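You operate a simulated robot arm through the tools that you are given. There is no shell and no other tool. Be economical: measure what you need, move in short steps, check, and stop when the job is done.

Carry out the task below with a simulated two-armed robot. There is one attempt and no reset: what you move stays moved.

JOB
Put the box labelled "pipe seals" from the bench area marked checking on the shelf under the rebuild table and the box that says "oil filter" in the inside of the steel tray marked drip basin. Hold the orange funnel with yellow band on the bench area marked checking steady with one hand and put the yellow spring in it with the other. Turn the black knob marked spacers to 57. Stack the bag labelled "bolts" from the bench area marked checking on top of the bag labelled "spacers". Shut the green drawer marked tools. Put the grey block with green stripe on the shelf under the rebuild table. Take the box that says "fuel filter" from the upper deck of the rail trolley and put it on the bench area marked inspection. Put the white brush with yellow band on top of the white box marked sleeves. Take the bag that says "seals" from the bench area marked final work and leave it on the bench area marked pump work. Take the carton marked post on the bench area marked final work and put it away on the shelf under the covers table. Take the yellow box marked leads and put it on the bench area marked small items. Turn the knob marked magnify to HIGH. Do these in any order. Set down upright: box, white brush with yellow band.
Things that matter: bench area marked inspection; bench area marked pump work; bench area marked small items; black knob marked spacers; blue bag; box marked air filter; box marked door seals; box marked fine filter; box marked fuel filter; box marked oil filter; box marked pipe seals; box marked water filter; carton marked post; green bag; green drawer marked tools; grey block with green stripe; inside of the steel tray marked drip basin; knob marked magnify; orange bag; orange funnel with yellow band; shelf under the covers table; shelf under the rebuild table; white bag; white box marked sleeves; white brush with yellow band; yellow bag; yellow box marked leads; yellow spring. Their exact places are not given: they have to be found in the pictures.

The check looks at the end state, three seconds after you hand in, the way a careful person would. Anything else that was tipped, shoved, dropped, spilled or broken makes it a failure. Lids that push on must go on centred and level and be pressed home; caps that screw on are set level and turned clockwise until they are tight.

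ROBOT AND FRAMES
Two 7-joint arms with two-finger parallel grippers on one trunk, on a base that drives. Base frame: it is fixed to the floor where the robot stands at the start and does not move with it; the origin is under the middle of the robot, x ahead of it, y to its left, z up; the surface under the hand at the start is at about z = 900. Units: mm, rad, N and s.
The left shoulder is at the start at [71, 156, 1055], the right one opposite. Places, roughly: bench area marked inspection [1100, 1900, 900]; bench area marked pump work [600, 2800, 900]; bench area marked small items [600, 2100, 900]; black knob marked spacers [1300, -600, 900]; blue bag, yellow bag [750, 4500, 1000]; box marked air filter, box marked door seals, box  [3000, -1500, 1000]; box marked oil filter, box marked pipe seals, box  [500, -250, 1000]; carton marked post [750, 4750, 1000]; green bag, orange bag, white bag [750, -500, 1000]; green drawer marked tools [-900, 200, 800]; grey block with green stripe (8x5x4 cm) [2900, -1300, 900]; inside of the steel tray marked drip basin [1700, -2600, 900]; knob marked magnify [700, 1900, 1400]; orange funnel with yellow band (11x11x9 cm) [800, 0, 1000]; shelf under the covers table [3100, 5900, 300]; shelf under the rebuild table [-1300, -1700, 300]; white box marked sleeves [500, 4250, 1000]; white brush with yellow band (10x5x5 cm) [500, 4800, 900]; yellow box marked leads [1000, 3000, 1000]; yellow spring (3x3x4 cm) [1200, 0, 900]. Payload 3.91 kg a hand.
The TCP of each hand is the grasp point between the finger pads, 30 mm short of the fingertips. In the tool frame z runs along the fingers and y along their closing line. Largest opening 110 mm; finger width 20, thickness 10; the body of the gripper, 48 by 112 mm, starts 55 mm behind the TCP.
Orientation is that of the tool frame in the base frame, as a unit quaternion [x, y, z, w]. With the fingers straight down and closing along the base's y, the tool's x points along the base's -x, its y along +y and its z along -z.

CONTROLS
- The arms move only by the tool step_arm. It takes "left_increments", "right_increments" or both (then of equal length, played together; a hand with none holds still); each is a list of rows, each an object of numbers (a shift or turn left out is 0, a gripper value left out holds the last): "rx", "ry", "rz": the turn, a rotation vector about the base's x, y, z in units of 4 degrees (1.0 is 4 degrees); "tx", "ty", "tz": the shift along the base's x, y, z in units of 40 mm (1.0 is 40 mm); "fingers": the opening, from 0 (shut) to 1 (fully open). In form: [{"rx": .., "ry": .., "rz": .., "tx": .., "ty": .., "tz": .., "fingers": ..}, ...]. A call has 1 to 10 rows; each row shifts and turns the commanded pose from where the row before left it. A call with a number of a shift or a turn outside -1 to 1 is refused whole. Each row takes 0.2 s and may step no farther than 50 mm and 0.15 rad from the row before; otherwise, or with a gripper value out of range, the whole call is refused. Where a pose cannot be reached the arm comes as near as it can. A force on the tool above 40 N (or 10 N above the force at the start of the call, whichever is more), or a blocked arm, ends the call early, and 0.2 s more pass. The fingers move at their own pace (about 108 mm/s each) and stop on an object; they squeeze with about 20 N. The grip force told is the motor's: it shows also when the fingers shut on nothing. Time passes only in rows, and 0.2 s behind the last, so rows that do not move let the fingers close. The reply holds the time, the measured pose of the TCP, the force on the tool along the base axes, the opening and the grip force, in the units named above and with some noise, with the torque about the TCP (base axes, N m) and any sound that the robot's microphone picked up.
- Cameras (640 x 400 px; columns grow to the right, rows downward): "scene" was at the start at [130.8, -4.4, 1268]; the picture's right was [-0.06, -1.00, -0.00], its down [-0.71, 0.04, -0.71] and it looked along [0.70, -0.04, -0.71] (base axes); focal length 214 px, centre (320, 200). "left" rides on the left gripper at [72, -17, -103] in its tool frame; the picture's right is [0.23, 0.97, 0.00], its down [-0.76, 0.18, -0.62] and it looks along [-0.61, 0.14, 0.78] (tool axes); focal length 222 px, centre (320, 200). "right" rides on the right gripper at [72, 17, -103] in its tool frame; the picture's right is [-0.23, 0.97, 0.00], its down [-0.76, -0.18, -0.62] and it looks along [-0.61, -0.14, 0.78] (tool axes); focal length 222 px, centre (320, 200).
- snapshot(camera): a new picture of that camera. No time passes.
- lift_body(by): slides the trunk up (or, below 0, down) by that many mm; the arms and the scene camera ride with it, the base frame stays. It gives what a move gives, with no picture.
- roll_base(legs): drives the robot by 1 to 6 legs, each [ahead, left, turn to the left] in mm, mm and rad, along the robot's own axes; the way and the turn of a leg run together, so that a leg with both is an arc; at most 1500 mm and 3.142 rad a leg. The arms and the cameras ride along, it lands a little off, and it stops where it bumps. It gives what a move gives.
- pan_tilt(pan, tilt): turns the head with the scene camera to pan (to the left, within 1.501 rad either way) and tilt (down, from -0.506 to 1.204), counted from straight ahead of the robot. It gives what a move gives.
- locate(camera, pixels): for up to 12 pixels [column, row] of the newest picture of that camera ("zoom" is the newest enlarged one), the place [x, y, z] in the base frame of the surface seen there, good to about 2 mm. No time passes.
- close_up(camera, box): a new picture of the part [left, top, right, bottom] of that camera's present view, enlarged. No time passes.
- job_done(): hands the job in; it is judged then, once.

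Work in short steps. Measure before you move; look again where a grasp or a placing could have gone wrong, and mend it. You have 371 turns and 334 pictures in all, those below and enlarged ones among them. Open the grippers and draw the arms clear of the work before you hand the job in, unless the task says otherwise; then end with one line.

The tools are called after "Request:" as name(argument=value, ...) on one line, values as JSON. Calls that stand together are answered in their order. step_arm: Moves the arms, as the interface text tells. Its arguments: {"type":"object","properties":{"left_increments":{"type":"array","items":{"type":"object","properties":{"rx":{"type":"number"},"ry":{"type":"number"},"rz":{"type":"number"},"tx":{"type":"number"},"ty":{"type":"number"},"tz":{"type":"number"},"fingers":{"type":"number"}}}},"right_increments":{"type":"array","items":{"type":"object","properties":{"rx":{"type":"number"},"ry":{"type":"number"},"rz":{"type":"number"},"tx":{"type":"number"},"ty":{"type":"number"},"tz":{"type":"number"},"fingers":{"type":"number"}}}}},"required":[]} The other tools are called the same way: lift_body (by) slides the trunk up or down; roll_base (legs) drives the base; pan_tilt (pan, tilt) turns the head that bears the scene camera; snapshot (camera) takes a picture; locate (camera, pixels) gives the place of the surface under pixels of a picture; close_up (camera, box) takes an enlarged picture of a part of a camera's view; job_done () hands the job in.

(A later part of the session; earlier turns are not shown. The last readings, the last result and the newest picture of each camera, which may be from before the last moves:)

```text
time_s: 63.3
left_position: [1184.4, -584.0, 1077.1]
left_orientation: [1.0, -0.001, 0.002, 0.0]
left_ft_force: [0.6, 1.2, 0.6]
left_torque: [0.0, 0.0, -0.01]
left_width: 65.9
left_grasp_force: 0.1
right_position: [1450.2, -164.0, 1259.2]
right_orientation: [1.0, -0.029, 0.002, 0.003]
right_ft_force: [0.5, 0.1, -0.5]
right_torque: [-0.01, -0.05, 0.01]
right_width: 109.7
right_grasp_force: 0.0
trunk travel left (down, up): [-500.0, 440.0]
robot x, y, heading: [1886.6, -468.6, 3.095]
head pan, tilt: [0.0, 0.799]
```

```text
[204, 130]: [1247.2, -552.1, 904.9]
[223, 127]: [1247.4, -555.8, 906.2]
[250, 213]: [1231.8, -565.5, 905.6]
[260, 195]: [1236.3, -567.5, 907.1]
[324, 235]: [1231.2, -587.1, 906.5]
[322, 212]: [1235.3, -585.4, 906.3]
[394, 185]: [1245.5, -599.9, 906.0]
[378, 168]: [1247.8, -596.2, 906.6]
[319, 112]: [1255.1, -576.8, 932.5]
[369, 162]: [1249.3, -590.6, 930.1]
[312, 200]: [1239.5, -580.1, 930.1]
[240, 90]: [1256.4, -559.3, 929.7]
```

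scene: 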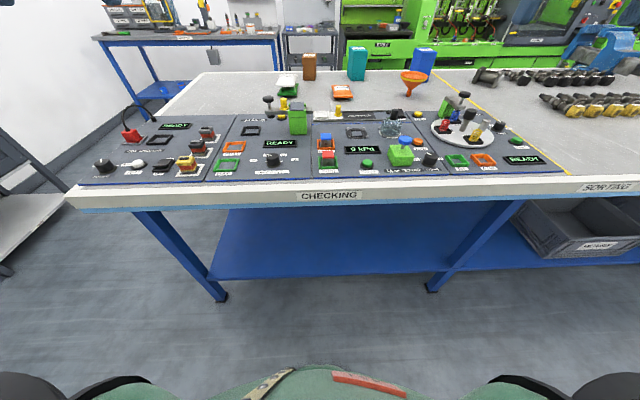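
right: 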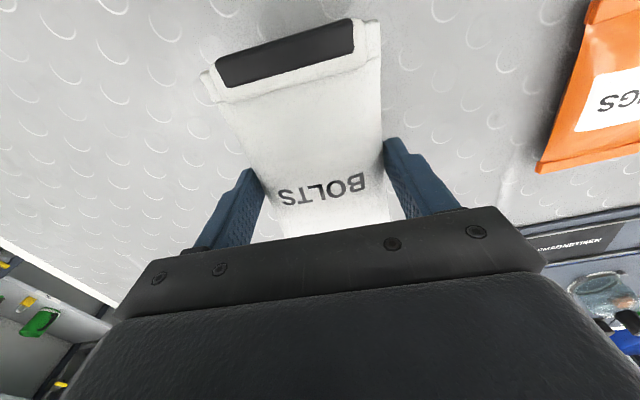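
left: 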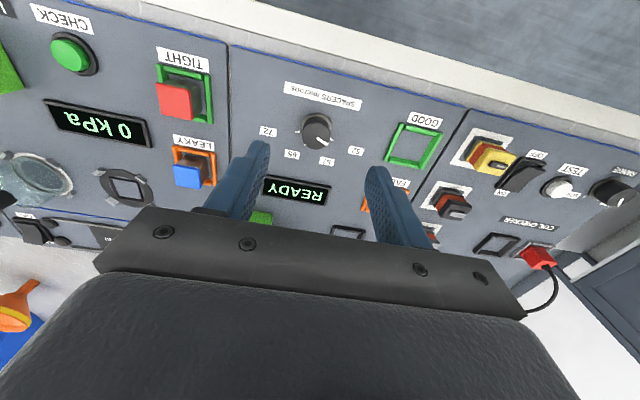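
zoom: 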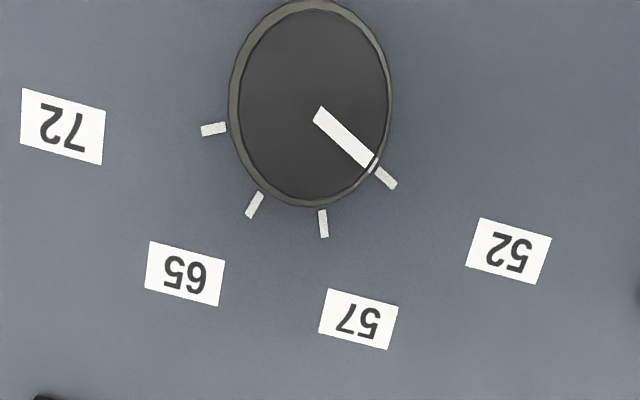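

Axis (1255.5,-576); turn needed ≈ -45° (clockwise from above). I pre-turn the hand +20° and move above the knob, then lower.

Request:
step_arm(left_increments=[{"tx": 0.36, "ty": 0.04, "tz": -0.39, "rz": 1}, {"tx": 0.36, "ty": 0.04, "tz": -0.39, "rz": 1}, {"tx": 0.36, "ty": 0.04, "tz": -0.39, "rz": 1}, {"tx": 0.36, "ty": 0.04, "tz": -0.39, "rz": 1}, {"tx": 0.35, "ty": 0.04, "tz": -0.39, "rz": 1}])

Request:
snapshot(camera="left")

Request:
close_up(camera="scene", box=[220, 80, 380, 180])

```text
time_s: 64.5
left_position: [1256.8, -576.1, 1000.5]
left_orientation: [0.985, 0.174, 0.0, 0.0]
left_ft_force: [-0.4, 0.6, -0.5]
left_torque: [0.01, 0.04, 0.0]
left_width: 66.0
left_grasp_force: 0.1
right_position: [1450.3, -164.3, 1260.2]
right_orientation: [1.0, -0.029, 0.001, 0.003]
right_ft_force: [0.1, 0.1, -0.2]
right_torque: [0.0, 0.03, 0.01]
right_width: 110.2
right_grasp_force: 0.1
trunk travel left (down, up): [-500.0, 440.0]
robot x, y, heading: [1883.3, -473.4, 3.105]
head pan, tilt: [0.0, 0.799]
```

```text
303 pictures are left
```

left: 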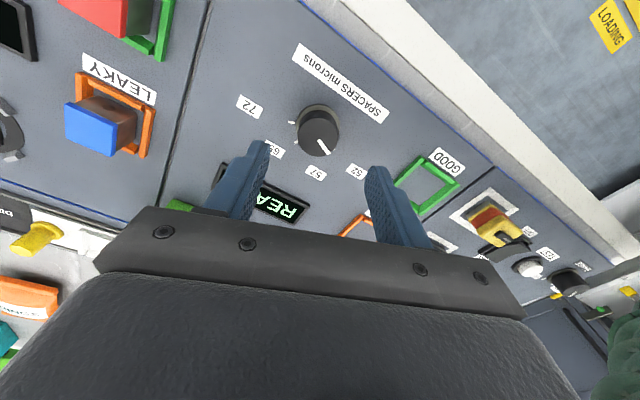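

```text
4.00 times, centred on (300, 130) of scene
```

zoom: 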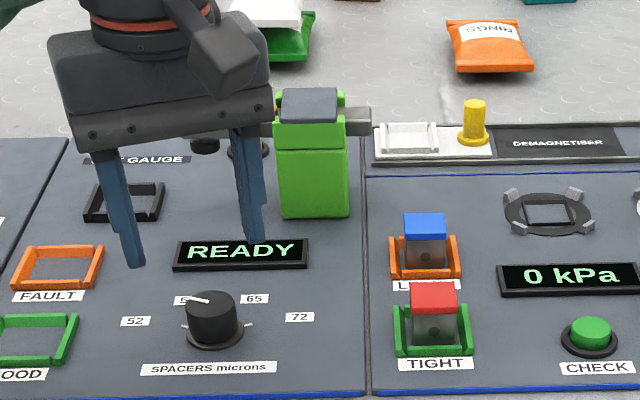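

Lower onto the knob and close.

Request:
step_arm(left_increments=[{"tz": -0.75}, {"tz": -0.72}, {"fingers": 0.1}, {"fingers": 0.1}, {"fingers": 0.1}])

Request:
snapshot(camera="left")

```text
time_s: 65.3
left_position: [1257.6, -574.0, 954.6]
left_orientation: [0.985, 0.175, -0.011, 0.005]
left_ft_force: [9.6, -19.3, -9.4]
left_torque: [-0.35, -0.33, 0.0]
left_width: 34.1
left_grasp_force: 20.1
right_position: [1456.4, -157.8, 1260.0]
right_orientation: [1.0, -0.029, -0.001, 0.006]
right_ft_force: [-0.4, 0.1, -0.4]
right_torque: [0.02, 0.0, -0.01]
right_width: 110.1
right_grasp_force: 0.0
trunk travel left (down, up): [-500.0, 440.0]
robot x, y, heading: [1882.1, -468.5, 3.101]
head pan, tilt: [0.0, 0.799]
stopped in row 4 (left hand): the force on the tool passed its limit at 40 N (the readings are from after the stop); the commanded pose is now the measured one
```

```text
301 pictures are left
```

left: 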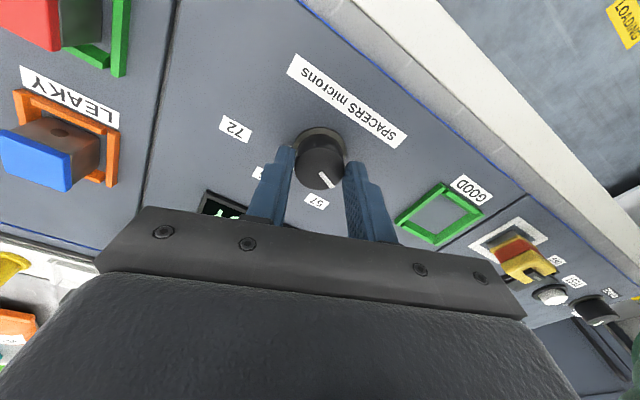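

The fingers pressed sideways: the hand must go ~2 mm toward (0.34,-0.94). I open, shift, lower a little and close again.

Request:
step_arm(left_increments=[{"fingers": 0.5}, {"fingers": 0.5, "tx": 0.0, "ty": -0.05}, {"tz": -0.28}, {}, {"fingers": 0.28}, {"fingers": 0.28}, {"fingers": 0.1}, {"fingers": 0.1}])

```text
time_s: 67.2
left_position: [1260.1, -574.0, 950.1]
left_orientation: [0.985, 0.174, -0.014, 0.005]
left_ft_force: [-5.2, -22.3, -4.7]
left_torque: [-0.24, -0.06, 0.03]
left_width: 33.6
left_grasp_force: 45.2
right_position: [1460.0, -155.2, 1261.6]
right_orientation: [1.0, -0.029, -0.001, 0.006]
right_ft_force: [0.7, -0.3, 0.5]
right_torque: [-0.03, -0.01, 0.03]
right_width: 109.7
right_grasp_force: 0.1
trunk travel left (down, up): [-500.0, 440.0]
robot x, y, heading: [1886.4, -469.6, 3.097]
head pan, tilt: [0.0, 0.799]
```

Side force persists and the right hand drifted too, so the base is being pushed. I look from the scene camera.

Request:
close_up(camera="scene", box=[200, 80, 400, 200])

Request:
close_up(camera="left", box=[200, 80, 440, 240])

```text
3.20 times, centred on (300, 140) of scene
```

zoom: 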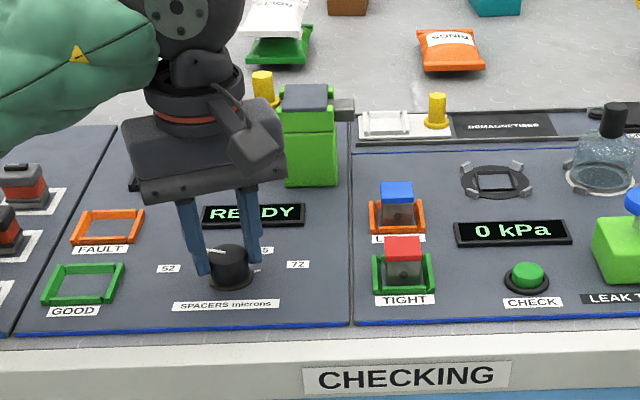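

```text
2.50 times, centred on (320, 160) of left
```

zoom: 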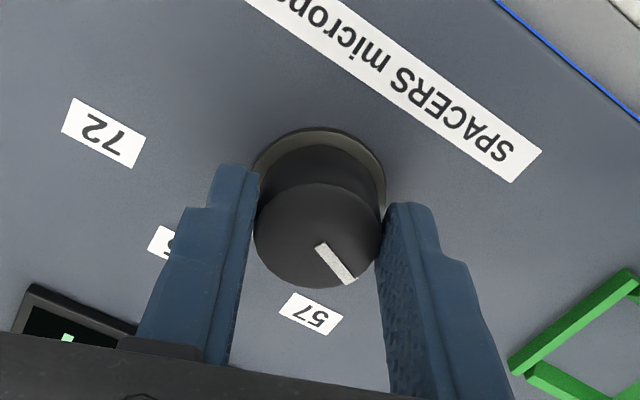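

Request:
locate(camera="scene", pixels=[[297, 125], [297, 136], [290, 106], [284, 112], [258, 118], [283, 160], [270, 134]])

```text
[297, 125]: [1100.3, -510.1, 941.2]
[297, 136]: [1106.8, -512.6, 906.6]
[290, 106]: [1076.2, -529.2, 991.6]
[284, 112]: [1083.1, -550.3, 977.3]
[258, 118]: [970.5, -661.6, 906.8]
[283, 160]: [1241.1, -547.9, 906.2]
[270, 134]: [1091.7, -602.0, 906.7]
```

No collision with the gauge; it's just misalignment. I nudge -y 3 mm while gripping and watch the force.

Request:
step_arm(left_increments=[{"ty": -0.07}, {}])

```text
time_s: 67.8
left_position: [1259.1, -574.1, 950.3]
left_orientation: [0.985, 0.173, -0.014, 0.003]
left_ft_force: [3.5, -19.0, -3.3]
left_torque: [-0.32, 0.13, 0.06]
left_width: 33.5
left_grasp_force: 44.7
right_position: [1458.6, -152.8, 1261.7]
right_orientation: [1.0, -0.03, -0.002, 0.008]
right_ft_force: [-0.6, -0.2, -0.1]
right_torque: [-0.03, -0.03, 0.01]
right_width: 110.2
right_grasp_force: 0.1
trunk travel left (down, up): [-500.0, 440.0]
robot x, y, heading: [1882.9, -466.8, 3.097]
head pan, tilt: [0.0, 0.799]
```

Unclear sign; I test the other direction.

Request:
step_arm(left_increments=[{"ty": 0.12}, {}, {}])

```text
time_s: 68.5
left_position: [1259.5, -573.4, 950.0]
left_orientation: [0.984, 0.176, -0.016, 0.004]
left_ft_force: [-21.3, -1.1, -31.8]
left_torque: [0.23, 0.48, -0.13]
left_width: 33.7
left_grasp_force: 44.4
right_position: [1459.4, -155.9, 1262.7]
right_orientation: [1.0, -0.03, -0.002, 0.007]
right_ft_force: [-0.2, 0.1, 0.0]
right_torque: [0.0, -0.01, 0.01]
right_width: 110.2
right_grasp_force: 0.1
trunk travel left (down, up): [-500.0, 440.0]
robot x, y, heading: [1883.5, -470.7, 3.101]
head pan, tilt: [0.0, 0.799]
```

The force follows the command direction, so now I relieve -x and -z: shift +x 2 mm, +z 4 mm.

Request:
step_arm(left_increments=[{"tx": 0.06, "tz": 0.1}, {}, {}])

```text
time_s: 68.9
left_position: [1264.0, -572.9, 949.4]
left_orientation: [0.984, 0.179, -0.016, -0.002]
left_ft_force: [-13.3, 45.9, 19.2]
left_torque: [1.14, 0.61, -0.4]
left_width: 34.9
left_grasp_force: 23.9
right_position: [1461.3, -155.5, 1258.4]
right_orientation: [1.0, -0.026, -0.003, 0.008]
right_ft_force: [0.1, -0.2, -0.8]
right_torque: [0.0, -0.02, 0.0]
right_width: 110.2
right_grasp_force: 0.1
trunk travel left (down, up): [-500.0, 440.0]
robot x, y, heading: [1888.7, -467.1, 3.105]
head pan, tilt: [0.0, 0.799]
stopped in row 1 (left hand): the force on the tool passed its limit at 51 N (the readings are from after the stop); the commanded pose is now the measured one
```

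Confusing contact; I open the fingers and lift clear to restart cleanly.

Request:
step_arm(left_increments=[{"fingers": 0.6}, {"fingers": 0.6}, {"fingers": 0.6}, {"tz": 0.5}, {"tz": 0.75}])

Request:
snapshot(camera="left")

Request:
snapshot(camera="scene")

```text
time_s: 70.1
left_position: [1249.0, -577.2, 993.1]
left_orientation: [0.985, 0.174, -0.009, -0.002]
left_ft_force: [0.9, -0.7, -0.8]
left_torque: [0.0, -0.01, 0.02]
left_width: 65.8
left_grasp_force: 0.1
right_position: [1447.8, -161.8, 1260.0]
right_orientation: [1.0, -0.03, 0.002, 0.002]
right_ft_force: [0.5, 0.5, 0.0]
right_torque: [-0.01, 0.03, -0.01]
right_width: 110.0
right_grasp_force: 0.1
trunk travel left (down, up): [-500.0, 440.0]
robot x, y, heading: [1883.8, -473.4, 3.1]
head pan, tilt: [0.0, 0.799]
```

```text
298 pictures are left
```

left: 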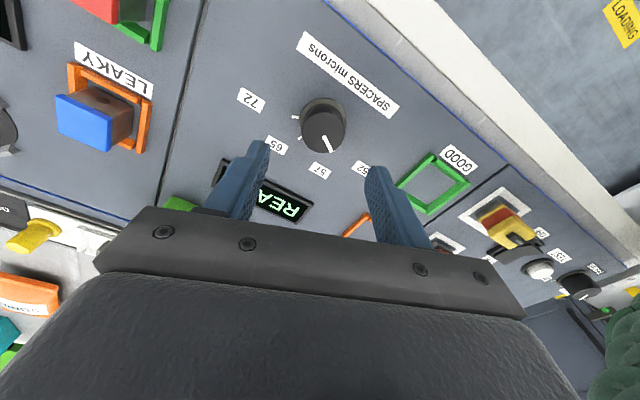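

```text
297 pictures are left
```

scene: 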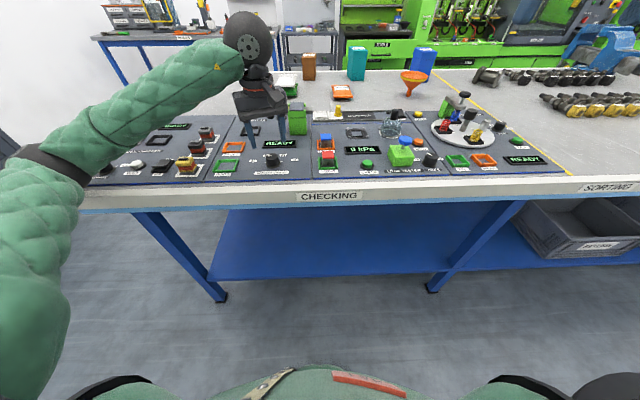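

Free again; the hand is tilted 1° and 6 mm off in x. I correct, then lower with open fingers and read before closing.

Request:
step_arm(left_increments=[{"tx": 0.16, "ry": -0.26}, {"tz": -0.4}, {"tz": -0.5}, {"tz": -0.3}, {}, {}])

Request:
close_up(camera="left", box=[200, 80, 440, 240])

```text
time_s: 71.5
left_position: [1292.4, -594.2, 946.2]
left_orientation: [0.982, 0.19, -0.003, 0.003]
left_ft_force: [17.5, 8.7, 8.1]
left_torque: [0.43, -0.33, -0.67]
left_width: 66.4
left_grasp_force: 0.7
right_position: [1466.5, -172.5, 1258.7]
right_orientation: [1.0, -0.012, -0.003, 0.007]
right_ft_force: [-2.0, -0.6, -0.8]
right_torque: [0.05, -0.11, -0.02]
right_width: 110.1
right_grasp_force: 0.0
trunk travel left (down, up): [-500.0, 440.0]
robot x, y, heading: [1898.9, -475.4, 3.137]
head pan, tilt: [0.0, 0.799]
```

```text
2.50 times, centred on (320, 160) of left
```

zoom: 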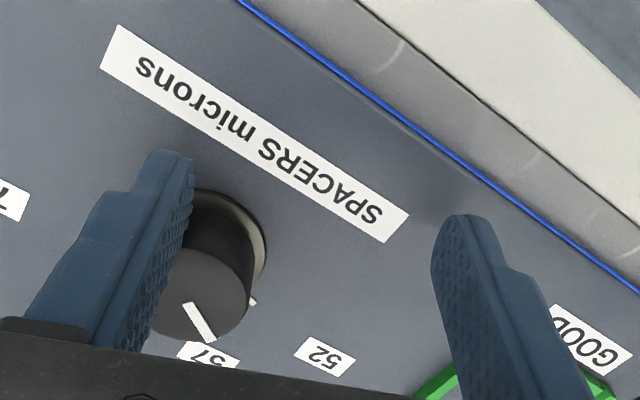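

The base was pushed back and turned: part of the arm (likely elbow/forearm on the bench edge) collides. I raise the hand clear, then raise the trunk for a better arm posture.

Request:
step_arm(left_increments=[{"tz": 0.5}, {"tz": 1}, {"tz": 1}, {"tz": 1}])

Request:
snapshot(camera="scene")

```text
time_s: 72.5
left_position: [1262.7, -580.5, 1085.4]
left_orientation: [0.984, 0.175, 0.001, 0.0]
left_ft_force: [-1.0, 0.7, 0.1]
left_torque: [0.01, -0.04, 0.0]
left_width: 65.9
left_grasp_force: 0.0
right_position: [1448.9, -164.3, 1258.2]
right_orientation: [1.0, -0.028, 0.003, 0.002]
right_ft_force: [-0.2, -0.3, -0.1]
right_torque: [-0.02, -0.02, -0.04]
right_width: 110.0
right_grasp_force: 0.1
trunk travel left (down, up): [-500.0, 440.0]
robot x, y, heading: [1880.5, -473.4, 3.104]
head pan, tilt: [0.0, 0.799]
```

```text
295 pictures are left
```

scene: 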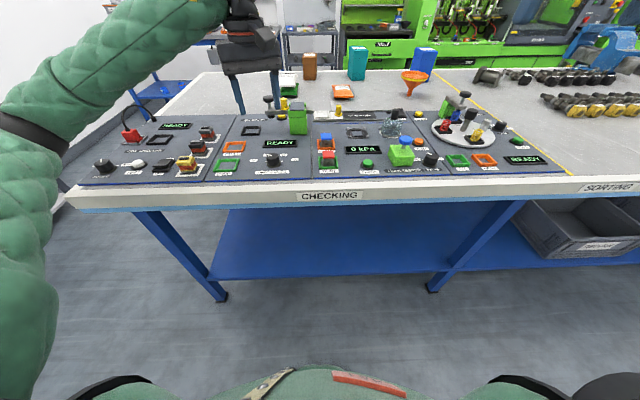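

The base sprang back. I raise the trunk 250 mm so that the elbow stays high, then lower the hand.

Request:
lift_body(by=250)

Request:
step_arm(left_increments=[{"tz": -1}, {"tz": -1}, {"tz": -1}, {"tz": -1}, {"tz": -1}, {"tz": -1}, {"tz": -1}, {"tz": -1}])

Request:
snapshot(camera="scene")

Request:
snapshot(camera="left")

```text
time_s: 75.1
left_position: [1263.8, -581.3, 1336.4]
left_orientation: [0.984, 0.176, 0.0, -0.001]
left_ft_force: [0.8, 0.8, 0.0]
left_torque: [0.03, 0.04, 0.0]
left_width: 66.2
left_grasp_force: 0.1
right_position: [1449.4, -164.4, 1508.7]
right_orientation: [1.0, -0.027, 0.002, 0.002]
right_ft_force: [-0.1, -0.1, -0.5]
right_torque: [-0.04, 0.01, 0.03]
right_width: 110.0
right_grasp_force: 0.0
trunk travel left (down, up): [-750.0, 190.0]
robot x, y, heading: [1886.8, -470.1, 3.103]
head pan, tilt: [0.0, 0.799]
```

```text
time_s: 76.9
left_position: [1262.4, -585.5, 1015.3]
left_orientation: [0.984, 0.176, 0.001, -0.002]
left_ft_force: [0.4, 0.1, 0.6]
left_torque: [-0.01, 0.01, 0.0]
left_width: 66.0
left_grasp_force: 0.0
right_position: [1450.0, -166.0, 1510.0]
right_orientation: [1.0, -0.028, 0.001, 0.002]
right_ft_force: [0.1, 0.6, 0.4]
right_torque: [0.02, -0.02, 0.0]
right_width: 110.4
right_grasp_force: 0.0
trunk travel left (down, up): [-750.0, 190.0]
robot x, y, heading: [1886.5, -471.2, 3.105]
head pan, tilt: [0.0, 0.799]
```

```text
294 pictures are left
```

scene: 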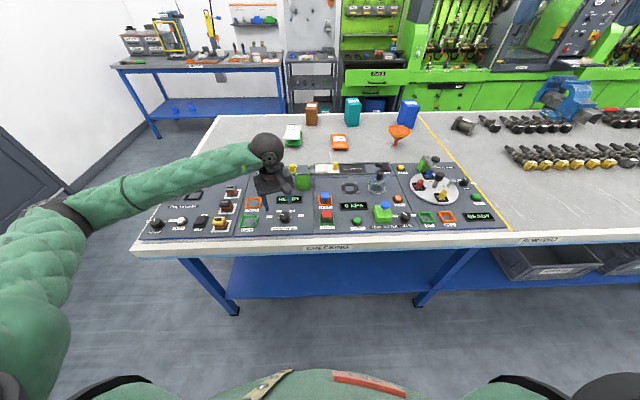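

```text
293 pictures are left
```

left: 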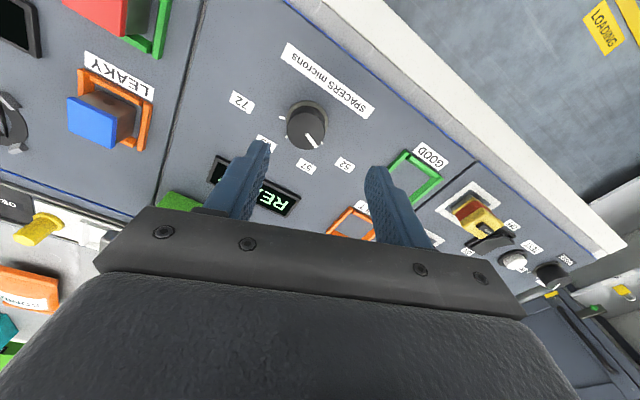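

I check the forearm height, then align to (1255.5,-576) and lower with open fingers.

Request:
locate(camera="scene", pixels=[[100, 205], [150, 190], [210, 165], [40, 240], [30, 300], [145, 246], [500, 235], [222, 118]])

Request:
step_arm(left_increments=[{"tx": -0.17, "ty": 0.24}, {"tz": -0.5}, {"tz": -0.5}, {"tz": -0.5}, {}])

Request:
close_up(camera="left", box=[200, 80, 440, 240])

```text
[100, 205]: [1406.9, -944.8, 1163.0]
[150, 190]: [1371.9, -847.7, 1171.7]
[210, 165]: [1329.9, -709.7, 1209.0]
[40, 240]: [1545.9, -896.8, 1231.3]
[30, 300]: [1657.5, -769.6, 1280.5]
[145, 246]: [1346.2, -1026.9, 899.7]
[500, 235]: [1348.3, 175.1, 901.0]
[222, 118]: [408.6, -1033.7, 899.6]
```

```text
time_s: 78.1
left_position: [1256.5, -572.7, 955.4]
left_orientation: [0.984, 0.177, 0.001, -0.001]
left_ft_force: [0.0, -0.7, 0.8]
left_torque: [0.03, 0.01, 0.0]
left_width: 65.8
left_grasp_force: 0.1
right_position: [1450.9, -165.4, 1508.9]
right_orientation: [1.0, -0.027, 0.002, 0.003]
right_ft_force: [-0.5, -0.1, -0.2]
right_torque: [0.04, -0.01, 0.0]
right_width: 110.0
right_grasp_force: 0.0
trunk travel left (down, up): [-750.0, 190.0]
robot x, y, heading: [1883.6, -469.1, 3.101]
head pan, tilt: [0.0, 0.799]
```

```text
2.50 times, centred on (320, 160) of left
```

zoom: 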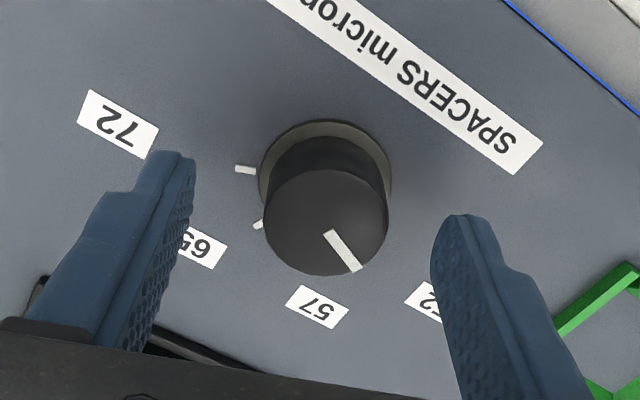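

No contact force now. I lower 10 mm and close.

Request:
step_arm(left_increments=[{"tz": -0.26, "ty": -0.03}, {}, {"fingers": 0.4}, {"fingers": 0.4}, {"fingers": 0.2}, {"fingers": 0.2}])

Request:
close_up(camera="left", box=[200, 80, 440, 240])

```text
time_s: 79.5
left_position: [1256.1, -573.9, 944.0]
left_orientation: [0.984, 0.177, 0.0, -0.002]
left_ft_force: [1.3, -4.7, -0.2]
left_torque: [-0.6, -0.29, 0.03]
left_width: 33.3
left_grasp_force: 45.3
right_position: [1449.7, -165.5, 1509.2]
right_orientation: [1.0, -0.028, 0.002, 0.003]
right_ft_force: [0.5, -0.1, 0.5]
right_torque: [-0.02, 0.02, 0.0]
right_width: 109.9
right_grasp_force: 0.0
trunk travel left (down, up): [-750.0, 190.0]
robot x, y, heading: [1882.0, -466.1, 3.103]
head pan, tilt: [0.0, 0.799]
```

```text
2.50 times, centred on (320, 160) of left
```

zoom: 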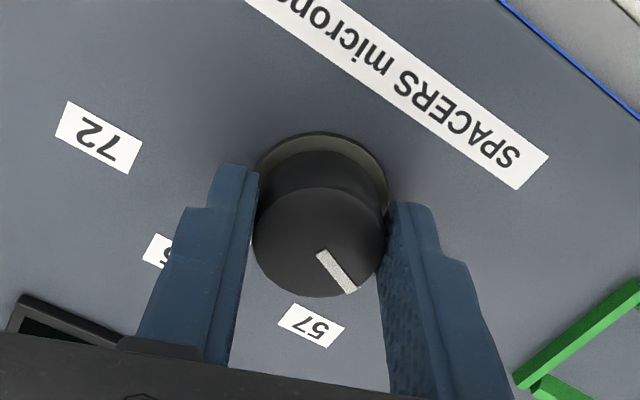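

Good, low forces. I measure the pointer now.

Request:
locate(camera="zoom", pixels=[[321, 255], [351, 287], [320, 240]])

```text
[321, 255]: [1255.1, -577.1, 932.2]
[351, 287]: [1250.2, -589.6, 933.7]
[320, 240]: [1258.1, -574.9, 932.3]
```

Pointer is at 68.6° from -x; target ≈ 24.5°. I turn the wrist -40° first.

Request:
step_arm(left_increments=[{"rz": -1}, {"rz": -1}, {"rz": -1}, {"rz": -1}, {"rz": -1}, {"rz": -1}, {"rz": -1}, {"rz": -1}, {"rz": -1}, {"rz": -1}])

Request:
close_up(camera="left", box=[200, 80, 440, 240])

```text
time_s: 81.7
left_position: [1257.2, -575.4, 945.8]
left_orientation: [0.985, -0.171, 0.001, -0.001]
left_ft_force: [0.9, -25.9, -14.4]
left_torque: [-1.58, -0.93, 0.04]
left_width: 33.6
left_grasp_force: 45.0
right_position: [1448.8, -167.9, 1509.9]
right_orientation: [1.0, -0.027, 0.003, 0.002]
right_ft_force: [0.2, 0.2, -0.5]
right_torque: [0.03, 0.01, 0.0]
right_width: 109.9
right_grasp_force: 0.0
trunk travel left (down, up): [-750.0, 190.0]
robot x, y, heading: [1887.2, -470.7, 3.101]
head pan, tilt: [0.0, 0.799]
```

```text
2.50 times, centred on (320, 160) of left
```

zoom: 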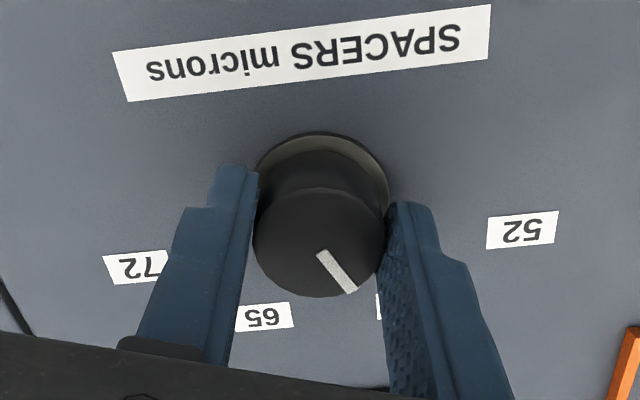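

It follows the hand. I turn -4.5° more, open and lift to check.

Request:
step_arm(left_increments=[{"rz": -0.55}, {"rz": -0.55}, {}, {"fingers": 0.6}, {"fingers": 0.6}, {}, {"tz": 0.6}, {"tz": 1}, {"tz": 0.8}])

Request:
step_arm(left_increments=[{"tx": -0.9, "ty": 0.05, "rz": 1}, {"tx": -0.9, "rz": 1}, {"rz": 1}, {"rz": 1}, {"rz": 1}, {"rz": 1}])

Request:
close_up(camera="left", box=[240, 0, 400, 100])

```text
time_s: 83.7
left_position: [1258.8, -571.1, 1041.1]
left_orientation: [0.978, -0.208, 0.0, 0.0]
left_ft_force: [-0.2, -0.4, -0.2]
left_torque: [-0.01, 0.01, 0.02]
left_width: 66.0
left_grasp_force: 0.0
right_position: [1449.2, -164.5, 1509.1]
right_orientation: [1.0, -0.028, 0.001, 0.001]
right_ft_force: [0.7, 0.2, 0.4]
right_torque: [-0.03, -0.01, 0.0]
right_width: 109.9
right_grasp_force: 0.1
trunk travel left (down, up): [-750.0, 190.0]
robot x, y, heading: [1887.2, -475.1, 3.106]
head pan, tilt: [0.0, 0.799]
```

```text
time_s: 85.1
left_position: [1186.4, -570.1, 1040.7]
left_orientation: [1.0, -0.001, 0.0, -0.002]
left_ft_force: [-0.4, 0.1, 0.3]
left_torque: [-0.01, 0.0, 0.01]
left_width: 66.5
left_grasp_force: 0.0
right_position: [1450.0, -164.8, 1509.7]
right_orientation: [1.0, -0.028, 0.002, 0.003]
right_ft_force: [0.1, -0.2, -0.1]
right_torque: [0.01, -0.02, -0.01]
right_width: 109.9
right_grasp_force: 0.1
trunk travel left (down, up): [-750.0, 190.0]
robot x, y, heading: [1882.8, -470.5, 3.1]
head pan, tilt: [0.0, 0.799]
```

```text
4.00 times, centred on (320, 50) of left
```

zoom: 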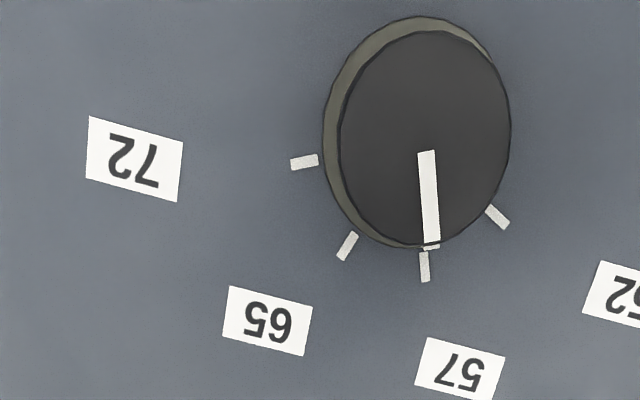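

Knob pointer sits exactly on the 57 tick. I raise and tuck the left arm, then strafe right towards the spring.

Request:
step_arm(left_increments=[{"tz": 1}, {"tz": 1}, {"tz": 1}, {"tz": 1}, {"tx": 0.7, "ty": -0.4, "tz": 0.8}, {"tx": 0.7, "ty": -0.4, "tz": 0.8}, {"tx": 0.7, "ty": -0.4, "tz": 0.8}, {"tx": 0.7, "ty": -0.4, "tz": 0.8}, {"tx": 0.7, "ty": -0.4, "tz": 0.8}, {"tx": 0.7, "ty": -0.4, "tz": 0.8}])

Request:
roll_base(legs=[[0, -330, 0.03]])

Request:
step_arm(right_increments=[{"tz": -1}, {"tz": -1}, {"tz": -1}, {"tz": -1}, {"tz": -1}, {"tz": -1}, {"tz": -1}, {"tz": -1}])

```text
time_s: 87.3
left_position: [1356.2, -666.2, 1396.9]
left_orientation: [1.0, -0.002, 0.0, -0.001]
left_ft_force: [0.4, 1.0, 0.8]
left_torque: [0.02, 0.04, 0.02]
left_width: 66.1
left_grasp_force: 0.1
right_position: [1452.7, -164.8, 1510.2]
right_orientation: [1.0, -0.029, 0.001, 0.002]
right_ft_force: [0.5, -0.7, -0.6]
right_torque: [-0.02, 0.03, -0.01]
right_width: 110.1
right_grasp_force: 0.0
trunk travel left (down, up): [-750.0, 190.0]
robot x, y, heading: [1886.8, -468.7, 3.105]
head pan, tilt: [0.0, 0.799]
```

```text
time_s: 89.5
left_position: [1368.1, -348.1, 1395.4]
left_orientation: [1.0, 0.017, 0.001, -0.001]
left_ft_force: [-0.7, -0.7, -0.3]
left_torque: [0.03, -0.03, 0.0]
left_width: 66.0
left_grasp_force: 0.0
right_position: [1447.0, 154.6, 1509.9]
right_orientation: [1.0, -0.011, 0.002, 0.003]
right_ft_force: [-0.4, 0.1, -0.3]
right_torque: [-0.02, 0.0, 0.01]
right_width: 110.0
right_grasp_force: 0.0
trunk travel left (down, up): [-750.0, 190.0]
robot x, y, heading: [1891.6, -136.5, 3.144]
head pan, tilt: [0.0, 0.799]
```

```text
time_s: 91.3
left_position: [1367.5, -348.1, 1395.8]
left_orientation: [1.0, 0.017, 0.001, -0.002]
left_ft_force: [0.5, 0.7, -0.3]
left_torque: [0.04, 0.01, 0.02]
left_width: 65.9
left_grasp_force: 0.1
right_position: [1436.5, 155.7, 1191.1]
right_orientation: [1.0, -0.01, 0.003, 0.002]
right_ft_force: [-0.2, 0.2, 0.6]
right_torque: [-0.01, 0.0, 0.01]
right_width: 109.7
right_grasp_force: 0.2
right hand out of reach, approached as far as the arm can: row 8
trunk travel left (down, up): [-750.0, 190.0]
robot x, y, heading: [1891.4, -138.1, 3.141]
head pan, tilt: [0.0, 0.799]
```

I bring the right hand above the spring for a look.

Request:
step_arm(right_increments=[{"tx": -0.79, "ty": -0.47, "tz": -0.43}, {"tx": -0.79, "ty": -0.47, "tz": -0.43}, {"tx": -0.79, "ty": -0.47, "tz": -0.43}, {"tx": -0.79, "ty": -0.47, "tz": -0.43}, {"tx": -0.79, "ty": -0.47, "tz": -0.43}, {"tx": -0.79, "ty": -0.47, "tz": -0.43}, {"tx": -0.79, "ty": -0.47, "tz": -0.43, "fingers": 0.6}])

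Request:
snapshot(camera="right")

Request:
snapshot(camera="scene")

```text
time_s: 92.9
left_position: [1366.7, -349.7, 1394.0]
left_orientation: [1.0, 0.018, 0.001, -0.002]
left_ft_force: [-0.4, 0.1, 0.2]
left_torque: [0.0, -0.01, -0.03]
left_width: 66.1
left_grasp_force: 0.1
right_position: [1212.6, 23.4, 1070.6]
right_orientation: [1.0, -0.01, 0.002, 0.002]
right_ft_force: [0.7, -0.2, -0.6]
right_torque: [0.02, 0.0, -0.04]
right_width: 66.0
right_grasp_force: 0.0
trunk travel left (down, up): [-750.0, 190.0]
robot x, y, heading: [1891.2, -133.6, 3.139]
head pan, tilt: [0.0, 0.799]
```

```text
288 pictures are left
```

right: 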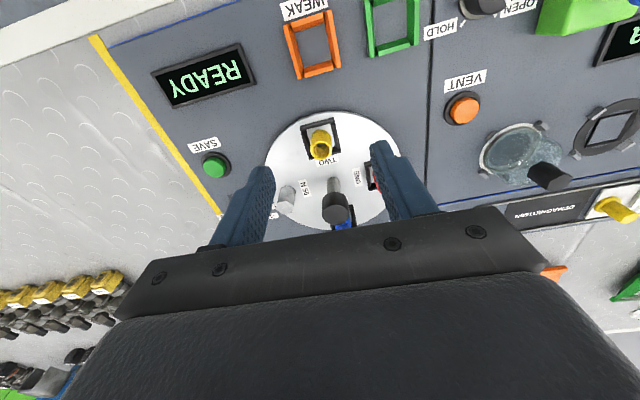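

```text
287 pictures are left
```

scene: 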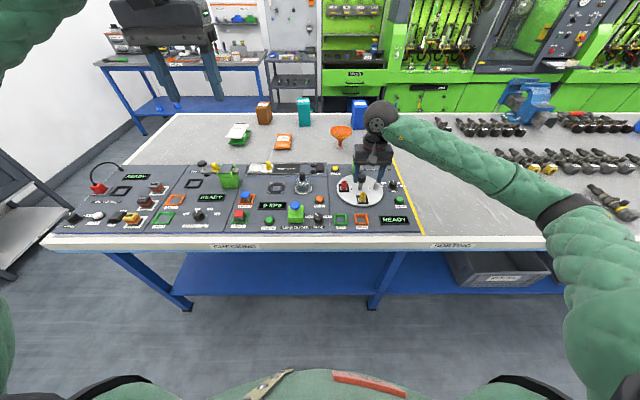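

Request:
close_up(camera="right", box=[250, 90, 410, 250])

```text
2.50 times, centred on (330, 170) of right
```

zoom: 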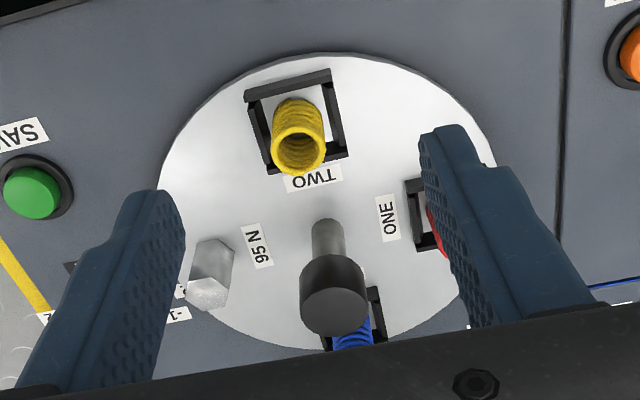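

I measure spring ring, holder frame and the neighbouring post.

Request:
locate(camera="zoom", pixels=[[274, 150], [323, 150], [298, 131], [299, 171], [248, 97], [328, 77], [344, 150], [271, 170], [332, 265], [330, 230], [335, 310], [208, 265]])

```text
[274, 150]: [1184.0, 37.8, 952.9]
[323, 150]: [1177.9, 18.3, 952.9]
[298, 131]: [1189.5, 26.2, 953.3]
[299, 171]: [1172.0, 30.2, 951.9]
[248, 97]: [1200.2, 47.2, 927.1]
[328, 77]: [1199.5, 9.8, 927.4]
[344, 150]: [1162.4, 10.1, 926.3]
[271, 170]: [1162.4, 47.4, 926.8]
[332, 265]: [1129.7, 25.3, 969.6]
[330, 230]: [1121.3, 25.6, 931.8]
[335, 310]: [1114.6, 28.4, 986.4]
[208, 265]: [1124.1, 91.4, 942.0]
```

Spring centre (1181,28), top 953, frame top 927. I go above at z≈985, check force, then lower to 958.

Request:
step_arm(right_increments=[{"tx": -0.4, "ty": 0.06, "tz": -0.6}, {"tx": -0.39, "ty": 0.06, "tz": -0.75}, {"tz": -0.75}, {}])

Request:
close_up(camera="right", box=[200, 80, 440, 240])

```text
time_s: 93.9
left_position: [1366.7, -349.9, 1394.6]
left_orientation: [1.0, 0.017, 0.0, 0.0]
left_ft_force: [0.0, -0.8, -0.7]
left_torque: [-0.01, -0.02, 0.03]
left_width: 66.3
left_grasp_force: 0.0
right_position: [1180.0, 28.1, 987.5]
right_orientation: [1.0, -0.011, 0.001, 0.003]
right_ft_force: [0.0, 0.8, 0.4]
right_torque: [0.0, 0.02, -0.02]
right_width: 66.0
right_grasp_force: 0.1
trunk travel left (down, up): [-750.0, 190.0]
robot x, y, heading: [1889.8, -133.6, 3.138]
head pan, tilt: [0.0, 0.799]
```

```text
2.50 times, centred on (320, 160) of right
```

zoom: 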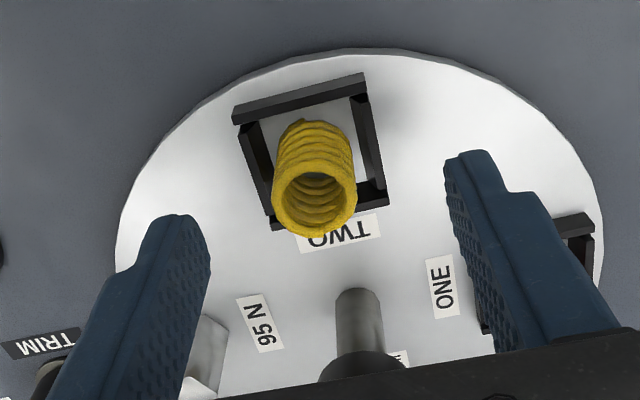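

Centred between the fingers. I lower to 959, close and lift.

Request:
step_arm(right_increments=[{"tz": -0.4}, {"tz": -0.3}, {}, {"fingers": 0}, {"fingers": 0}, {"fingers": 0}, {}, {"tz": 0.5}, {"tz": 0.8}])

Request:
close_up(camera="right", box=[200, 80, 440, 240])

```text
time_s: 95.9
left_position: [1367.8, -348.8, 1394.6]
left_orientation: [1.0, 0.017, 0.001, -0.001]
left_ft_force: [0.4, -0.8, 0.2]
left_torque: [-0.02, 0.02, 0.0]
left_width: 65.9
left_grasp_force: 0.0
right_position: [1183.1, 27.6, 1014.1]
right_orientation: [1.0, -0.009, 0.003, 0.002]
right_ft_force: [0.0, -0.4, -0.5]
right_torque: [0.0, -0.01, 0.0]
right_width: 22.6
right_grasp_force: 20.7
trunk travel left (down, up): [-750.0, 190.0]
robot x, y, heading: [1890.5, -136.1, 3.137]
head pan, tilt: [0.0, 0.799]
```

```text
2.50 times, centred on (320, 160) of right
```

zoom: 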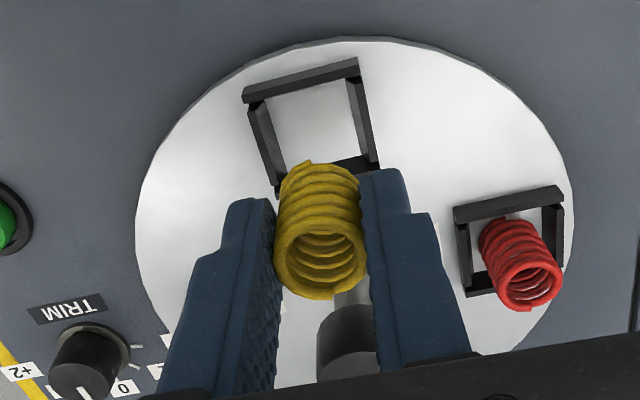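

Spring held (22.6 mm). I raise and tuck the right arm, then drive back round to the near side, where the funnel is within reach of both hands.

Request:
step_arm(right_increments=[{"tz": 1}, {"tz": 1}, {"tz": 1}, {"tz": 1}, {"tx": 0.7, "ty": 0.3, "tz": 0.8}, {"tx": 0.7, "ty": 0.3, "tz": 0.8}, {"tx": 0.7, "ty": 0.3, "tz": 0.8}, {"tx": 0.7, "ty": 0.3, "tz": 0.8}, {"tx": 0.7, "ty": 0.3, "tz": 0.8}, {"tx": 0.7, "ty": 0.3, "tz": 0.8}])

Request:
step_arm(right_increments=[{"tx": 0.7, "ty": 0.3, "tz": 0.5}, {"tx": 0.7, "ty": 0.3, "tz": 0.5}, {"tx": 0.7, "ty": 0.3, "tz": 0.5}], left_increments=[{"tx": 0.7, "ty": -0.3, "tz": 0.5}, {"tx": 0.7, "ty": -0.3, "tz": 0.5}, {"tx": 0.7, "ty": -0.3, "tz": 0.5}])

Request:
roll_base(legs=[[0, 1400, 0], [0, 0, -1.5708], [0, 1400, 0], [0, 550, 0], [0, 0, -1.5708]])

```text
time_s: 98.1
left_position: [1369.0, -349.3, 1395.3]
left_orientation: [1.0, 0.018, -0.001, -0.001]
left_ft_force: [0.9, -0.2, 0.8]
left_torque: [-0.01, 0.01, -0.01]
left_width: 65.9
left_grasp_force: 0.0
right_position: [1353.7, 101.8, 1365.8]
right_orientation: [1.0, -0.01, 0.003, 0.004]
right_ft_force: [0.6, -0.7, 0.2]
right_torque: [-0.02, 0.04, 0.0]
right_width: 22.7
right_grasp_force: 20.4
trunk travel left (down, up): [-750.0, 190.0]
robot x, y, heading: [1893.0, -134.1, 3.143]
head pan, tilt: [0.0, 0.799]
```

```text
time_s: 98.9
left_position: [1454.3, -384.5, 1454.4]
left_orientation: [1.0, 0.017, 0.0, -0.001]
left_ft_force: [-0.1, -0.4, 0.0]
left_torque: [0.0, 0.04, -0.02]
left_width: 66.0
left_grasp_force: 0.1
right_position: [1439.8, 139.1, 1426.0]
right_orientation: [1.0, -0.011, 0.002, 0.003]
right_ft_force: [0.8, 0.7, -0.3]
right_torque: [0.0, 0.03, 0.0]
right_width: 22.8
right_grasp_force: 19.6
trunk travel left (down, up): [-750.0, 190.0]
robot x, y, heading: [1891.5, -135.9, 3.137]
head pan, tilt: [0.0, 0.799]
```

```text
time_s: 123.0
left_position: [349.9, -1292.2, 1452.7]
left_orientation: [-0.011, 1.0, -0.001, -0.001]
left_ft_force: [0.0, -0.7, 1.0]
left_torque: [-0.01, -0.06, -0.02]
left_width: 66.2
left_grasp_force: 0.0
right_position: [359.8, -1816.9, 1425.5]
right_orientation: [0.016, 1.0, 0.003, -0.001]
right_ft_force: [0.2, -0.3, 0.1]
right_torque: [0.0, -0.02, 0.0]
right_width: 22.4
right_grasp_force: 19.6
trunk travel left (down, up): [-750.0, 190.0]
robot x, y, heading: [-91.0, -1535.8, -0.022]
head pan, tilt: [0.0, 0.799]
```

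I strafe left to face the funnel.

Request:
roll_base(legs=[[0, 0, 0.022], [0, 1470, 0], [110, 40, 0]])

Request:
snapshot(camera="scene")

```text
time_s: 131.4
left_position: [448.6, 203.6, 1454.4]
left_orientation: [-0.019, 1.0, -0.001, -0.001]
left_ft_force: [0.3, -0.6, 0.5]
left_torque: [0.0, 0.01, 0.02]
left_width: 65.8
left_grasp_force: 0.1
right_position: [467.4, -318.6, 1424.0]
right_orientation: [0.008, 1.0, 0.002, -0.001]
right_ft_force: [0.0, -0.5, -0.3]
right_torque: [0.0, 0.01, -0.04]
right_width: 22.5
right_grasp_force: 20.3
trunk travel left (down, up): [-750.0, 190.0]
robot x, y, heading: [11.8, -46.0, 0.006]
head pan, tilt: [0.0, 0.799]
```

```text
283 pictures are left
```

scene: 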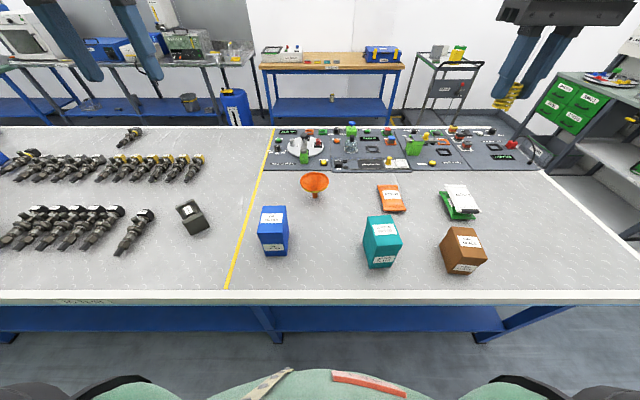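

I enlarge and measure the funnel.

Request:
close_up(camera="scene", box=[274, 150, 354, 210])

Request:
locate(camera="scene", pixels=[[301, 178], [328, 178], [314, 172], [314, 186], [314, 192], [314, 198], [306, 187], [322, 187], [314, 178]])

```text
6.67 times, centred on (314, 180) of scene
```

zoom: 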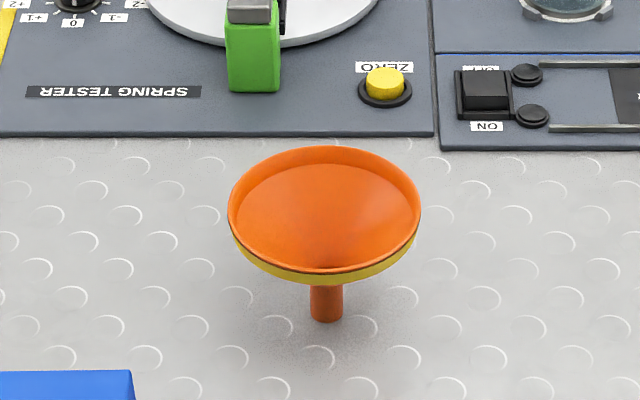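

```text
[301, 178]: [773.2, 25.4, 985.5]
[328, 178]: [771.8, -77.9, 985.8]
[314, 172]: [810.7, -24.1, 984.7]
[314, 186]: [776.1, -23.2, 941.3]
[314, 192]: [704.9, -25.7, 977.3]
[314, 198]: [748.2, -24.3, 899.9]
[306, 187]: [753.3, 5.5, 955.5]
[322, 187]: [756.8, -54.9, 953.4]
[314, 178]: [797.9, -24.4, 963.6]
```

Funnel: centre ≈(757,-25), rim r≈54, lip top z≈988, 45° cone inside, stem on bench. Plan: left hand pinches the upright lip on its left side; right hand brings the spring tilted from the right. First the left hand goes above the lip for a look.

Request:
step_arm(left_increments=[{"tx": 0.82, "ty": -0.44, "tz": -0.8}, {"tx": 0.82, "ty": -0.44, "tz": -0.8}, {"tx": 0.82, "ty": -0.44, "tz": -0.8}, {"tx": 0.82, "ty": -0.44, "tz": -0.8}, {"tx": 0.82, "ty": -0.44, "tz": -0.8}, {"tx": 0.82, "ty": -0.44, "tz": -0.8}, {"tx": 0.82, "ty": -0.44, "tz": -0.8}, {"tx": 0.8, "ty": -0.44, "tz": -0.8}, {"tx": 0.8, "ty": -0.44, "tz": -0.8}, {"tx": 0.8, "ty": -0.44, "tz": -0.8, "fingers": 0.5}])

Request:
snapshot(camera="left")

Request:
snapshot(camera="scene")

```text
time_s: 133.6
left_position: [773.6, 27.0, 1134.7]
left_orientation: [-0.02, 1.0, 0.0, -0.001]
left_ft_force: [0.0, -0.6, 0.7]
left_torque: [0.02, 0.04, 0.0]
left_width: 55.0
left_grasp_force: 0.0
right_position: [469.3, -321.0, 1424.9]
right_orientation: [0.008, 1.0, 0.003, -0.003]
right_ft_force: [0.1, -0.6, -0.4]
right_torque: [-0.02, 0.04, -0.01]
right_width: 22.6
right_grasp_force: 20.0
trunk travel left (down, up): [-750.0, 190.0]
robot x, y, heading: [11.3, -47.5, 0.004]
head pan, tilt: [0.0, 0.799]
```

```text
281 pictures are left
```

left: 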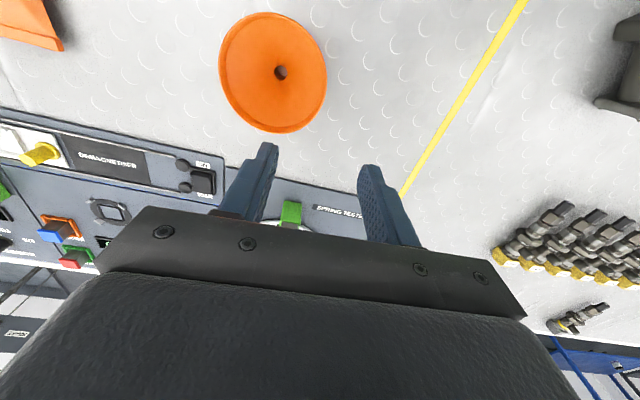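

```text
280 pictures are left
```

scene: 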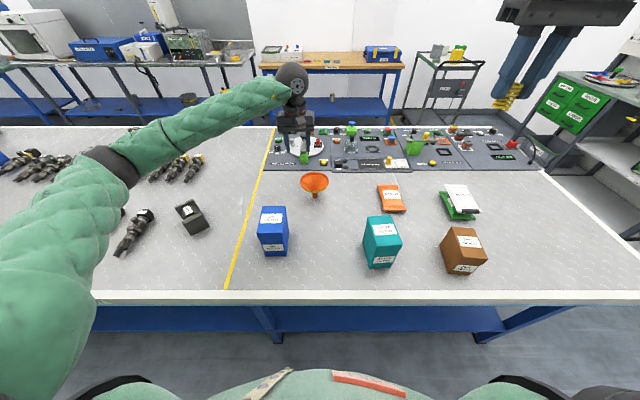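

Measure the funnel's rim and hole from the left camera.

Request:
locate(camera="left", pixels=[[324, 85], [318, 50], [222, 65], [262, 16], [283, 131], [281, 73], [310, 80], [300, 75], [240, 110], [320, 105]])

Request:
close_up(camera="left", box=[210, 0, 340, 140])

```text
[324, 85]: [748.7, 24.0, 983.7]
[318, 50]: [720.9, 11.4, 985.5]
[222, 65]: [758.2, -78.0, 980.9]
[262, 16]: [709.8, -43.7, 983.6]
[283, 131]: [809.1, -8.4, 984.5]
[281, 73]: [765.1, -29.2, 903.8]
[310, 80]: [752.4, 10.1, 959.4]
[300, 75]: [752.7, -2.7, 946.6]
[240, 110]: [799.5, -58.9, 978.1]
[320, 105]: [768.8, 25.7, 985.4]
```

```text
2.86 times, centred on (275, 70) of left
```

zoom: 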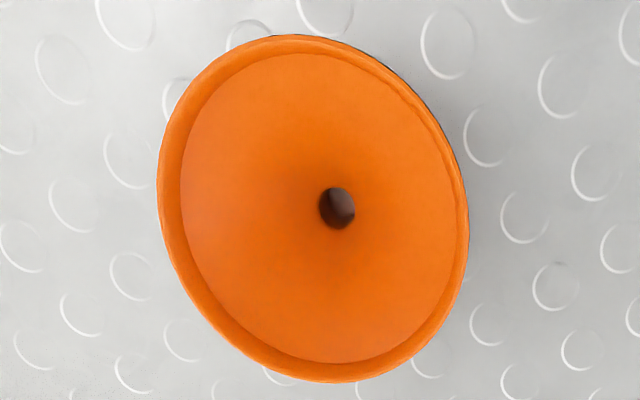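

Rim centre ≈(759,-26), wall on the left at y≈26.5, top z 985. I lower the open fingers astride the lip to TCP z≈1001.

Request:
step_arm(left_increments=[{"tx": -0.36, "tz": -0.7}, {"tz": -0.9}, {"tz": -0.9}, {"tz": -0.5}, {}])

Request:
snapshot(camera="left")

Request:
close_up(camera="scene", box=[260, 120, 380, 210])

```text
time_s: 134.8
left_position: [760.3, 25.7, 1016.1]
left_orientation: [-0.02, 1.0, -0.001, 0.0]
left_ft_force: [0.2, 0.3, 0.1]
left_torque: [-0.01, 0.01, -0.03]
left_width: 55.1
left_grasp_force: 0.2
right_position: [465.9, -319.7, 1425.2]
right_orientation: [0.008, 1.0, 0.003, -0.001]
right_ft_force: [0.3, 0.4, -0.4]
right_torque: [0.01, -0.01, -0.01]
right_width: 22.5
right_grasp_force: 20.4
trunk travel left (down, up): [-750.0, 190.0]
robot x, y, heading: [12.5, -44.6, 0.003]
head pan, tilt: [0.0, 0.799]
```

```text
278 pictures are left
```

left: 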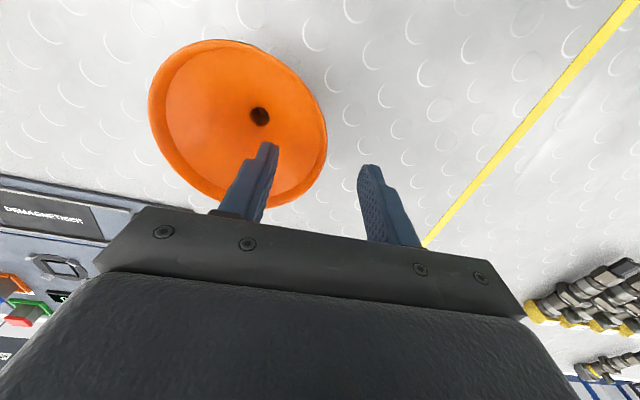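

```text
4.44 times, centred on (320, 165) of scene
```

zoom: 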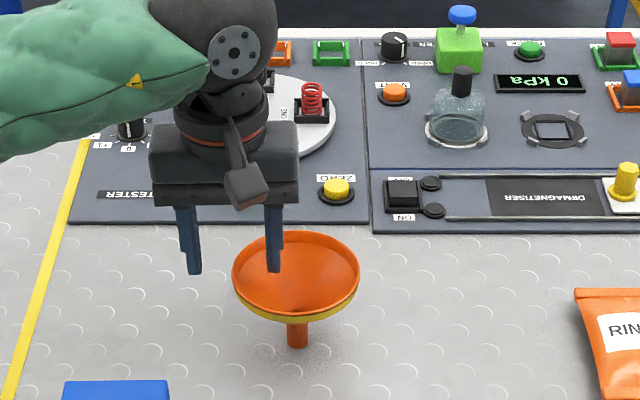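

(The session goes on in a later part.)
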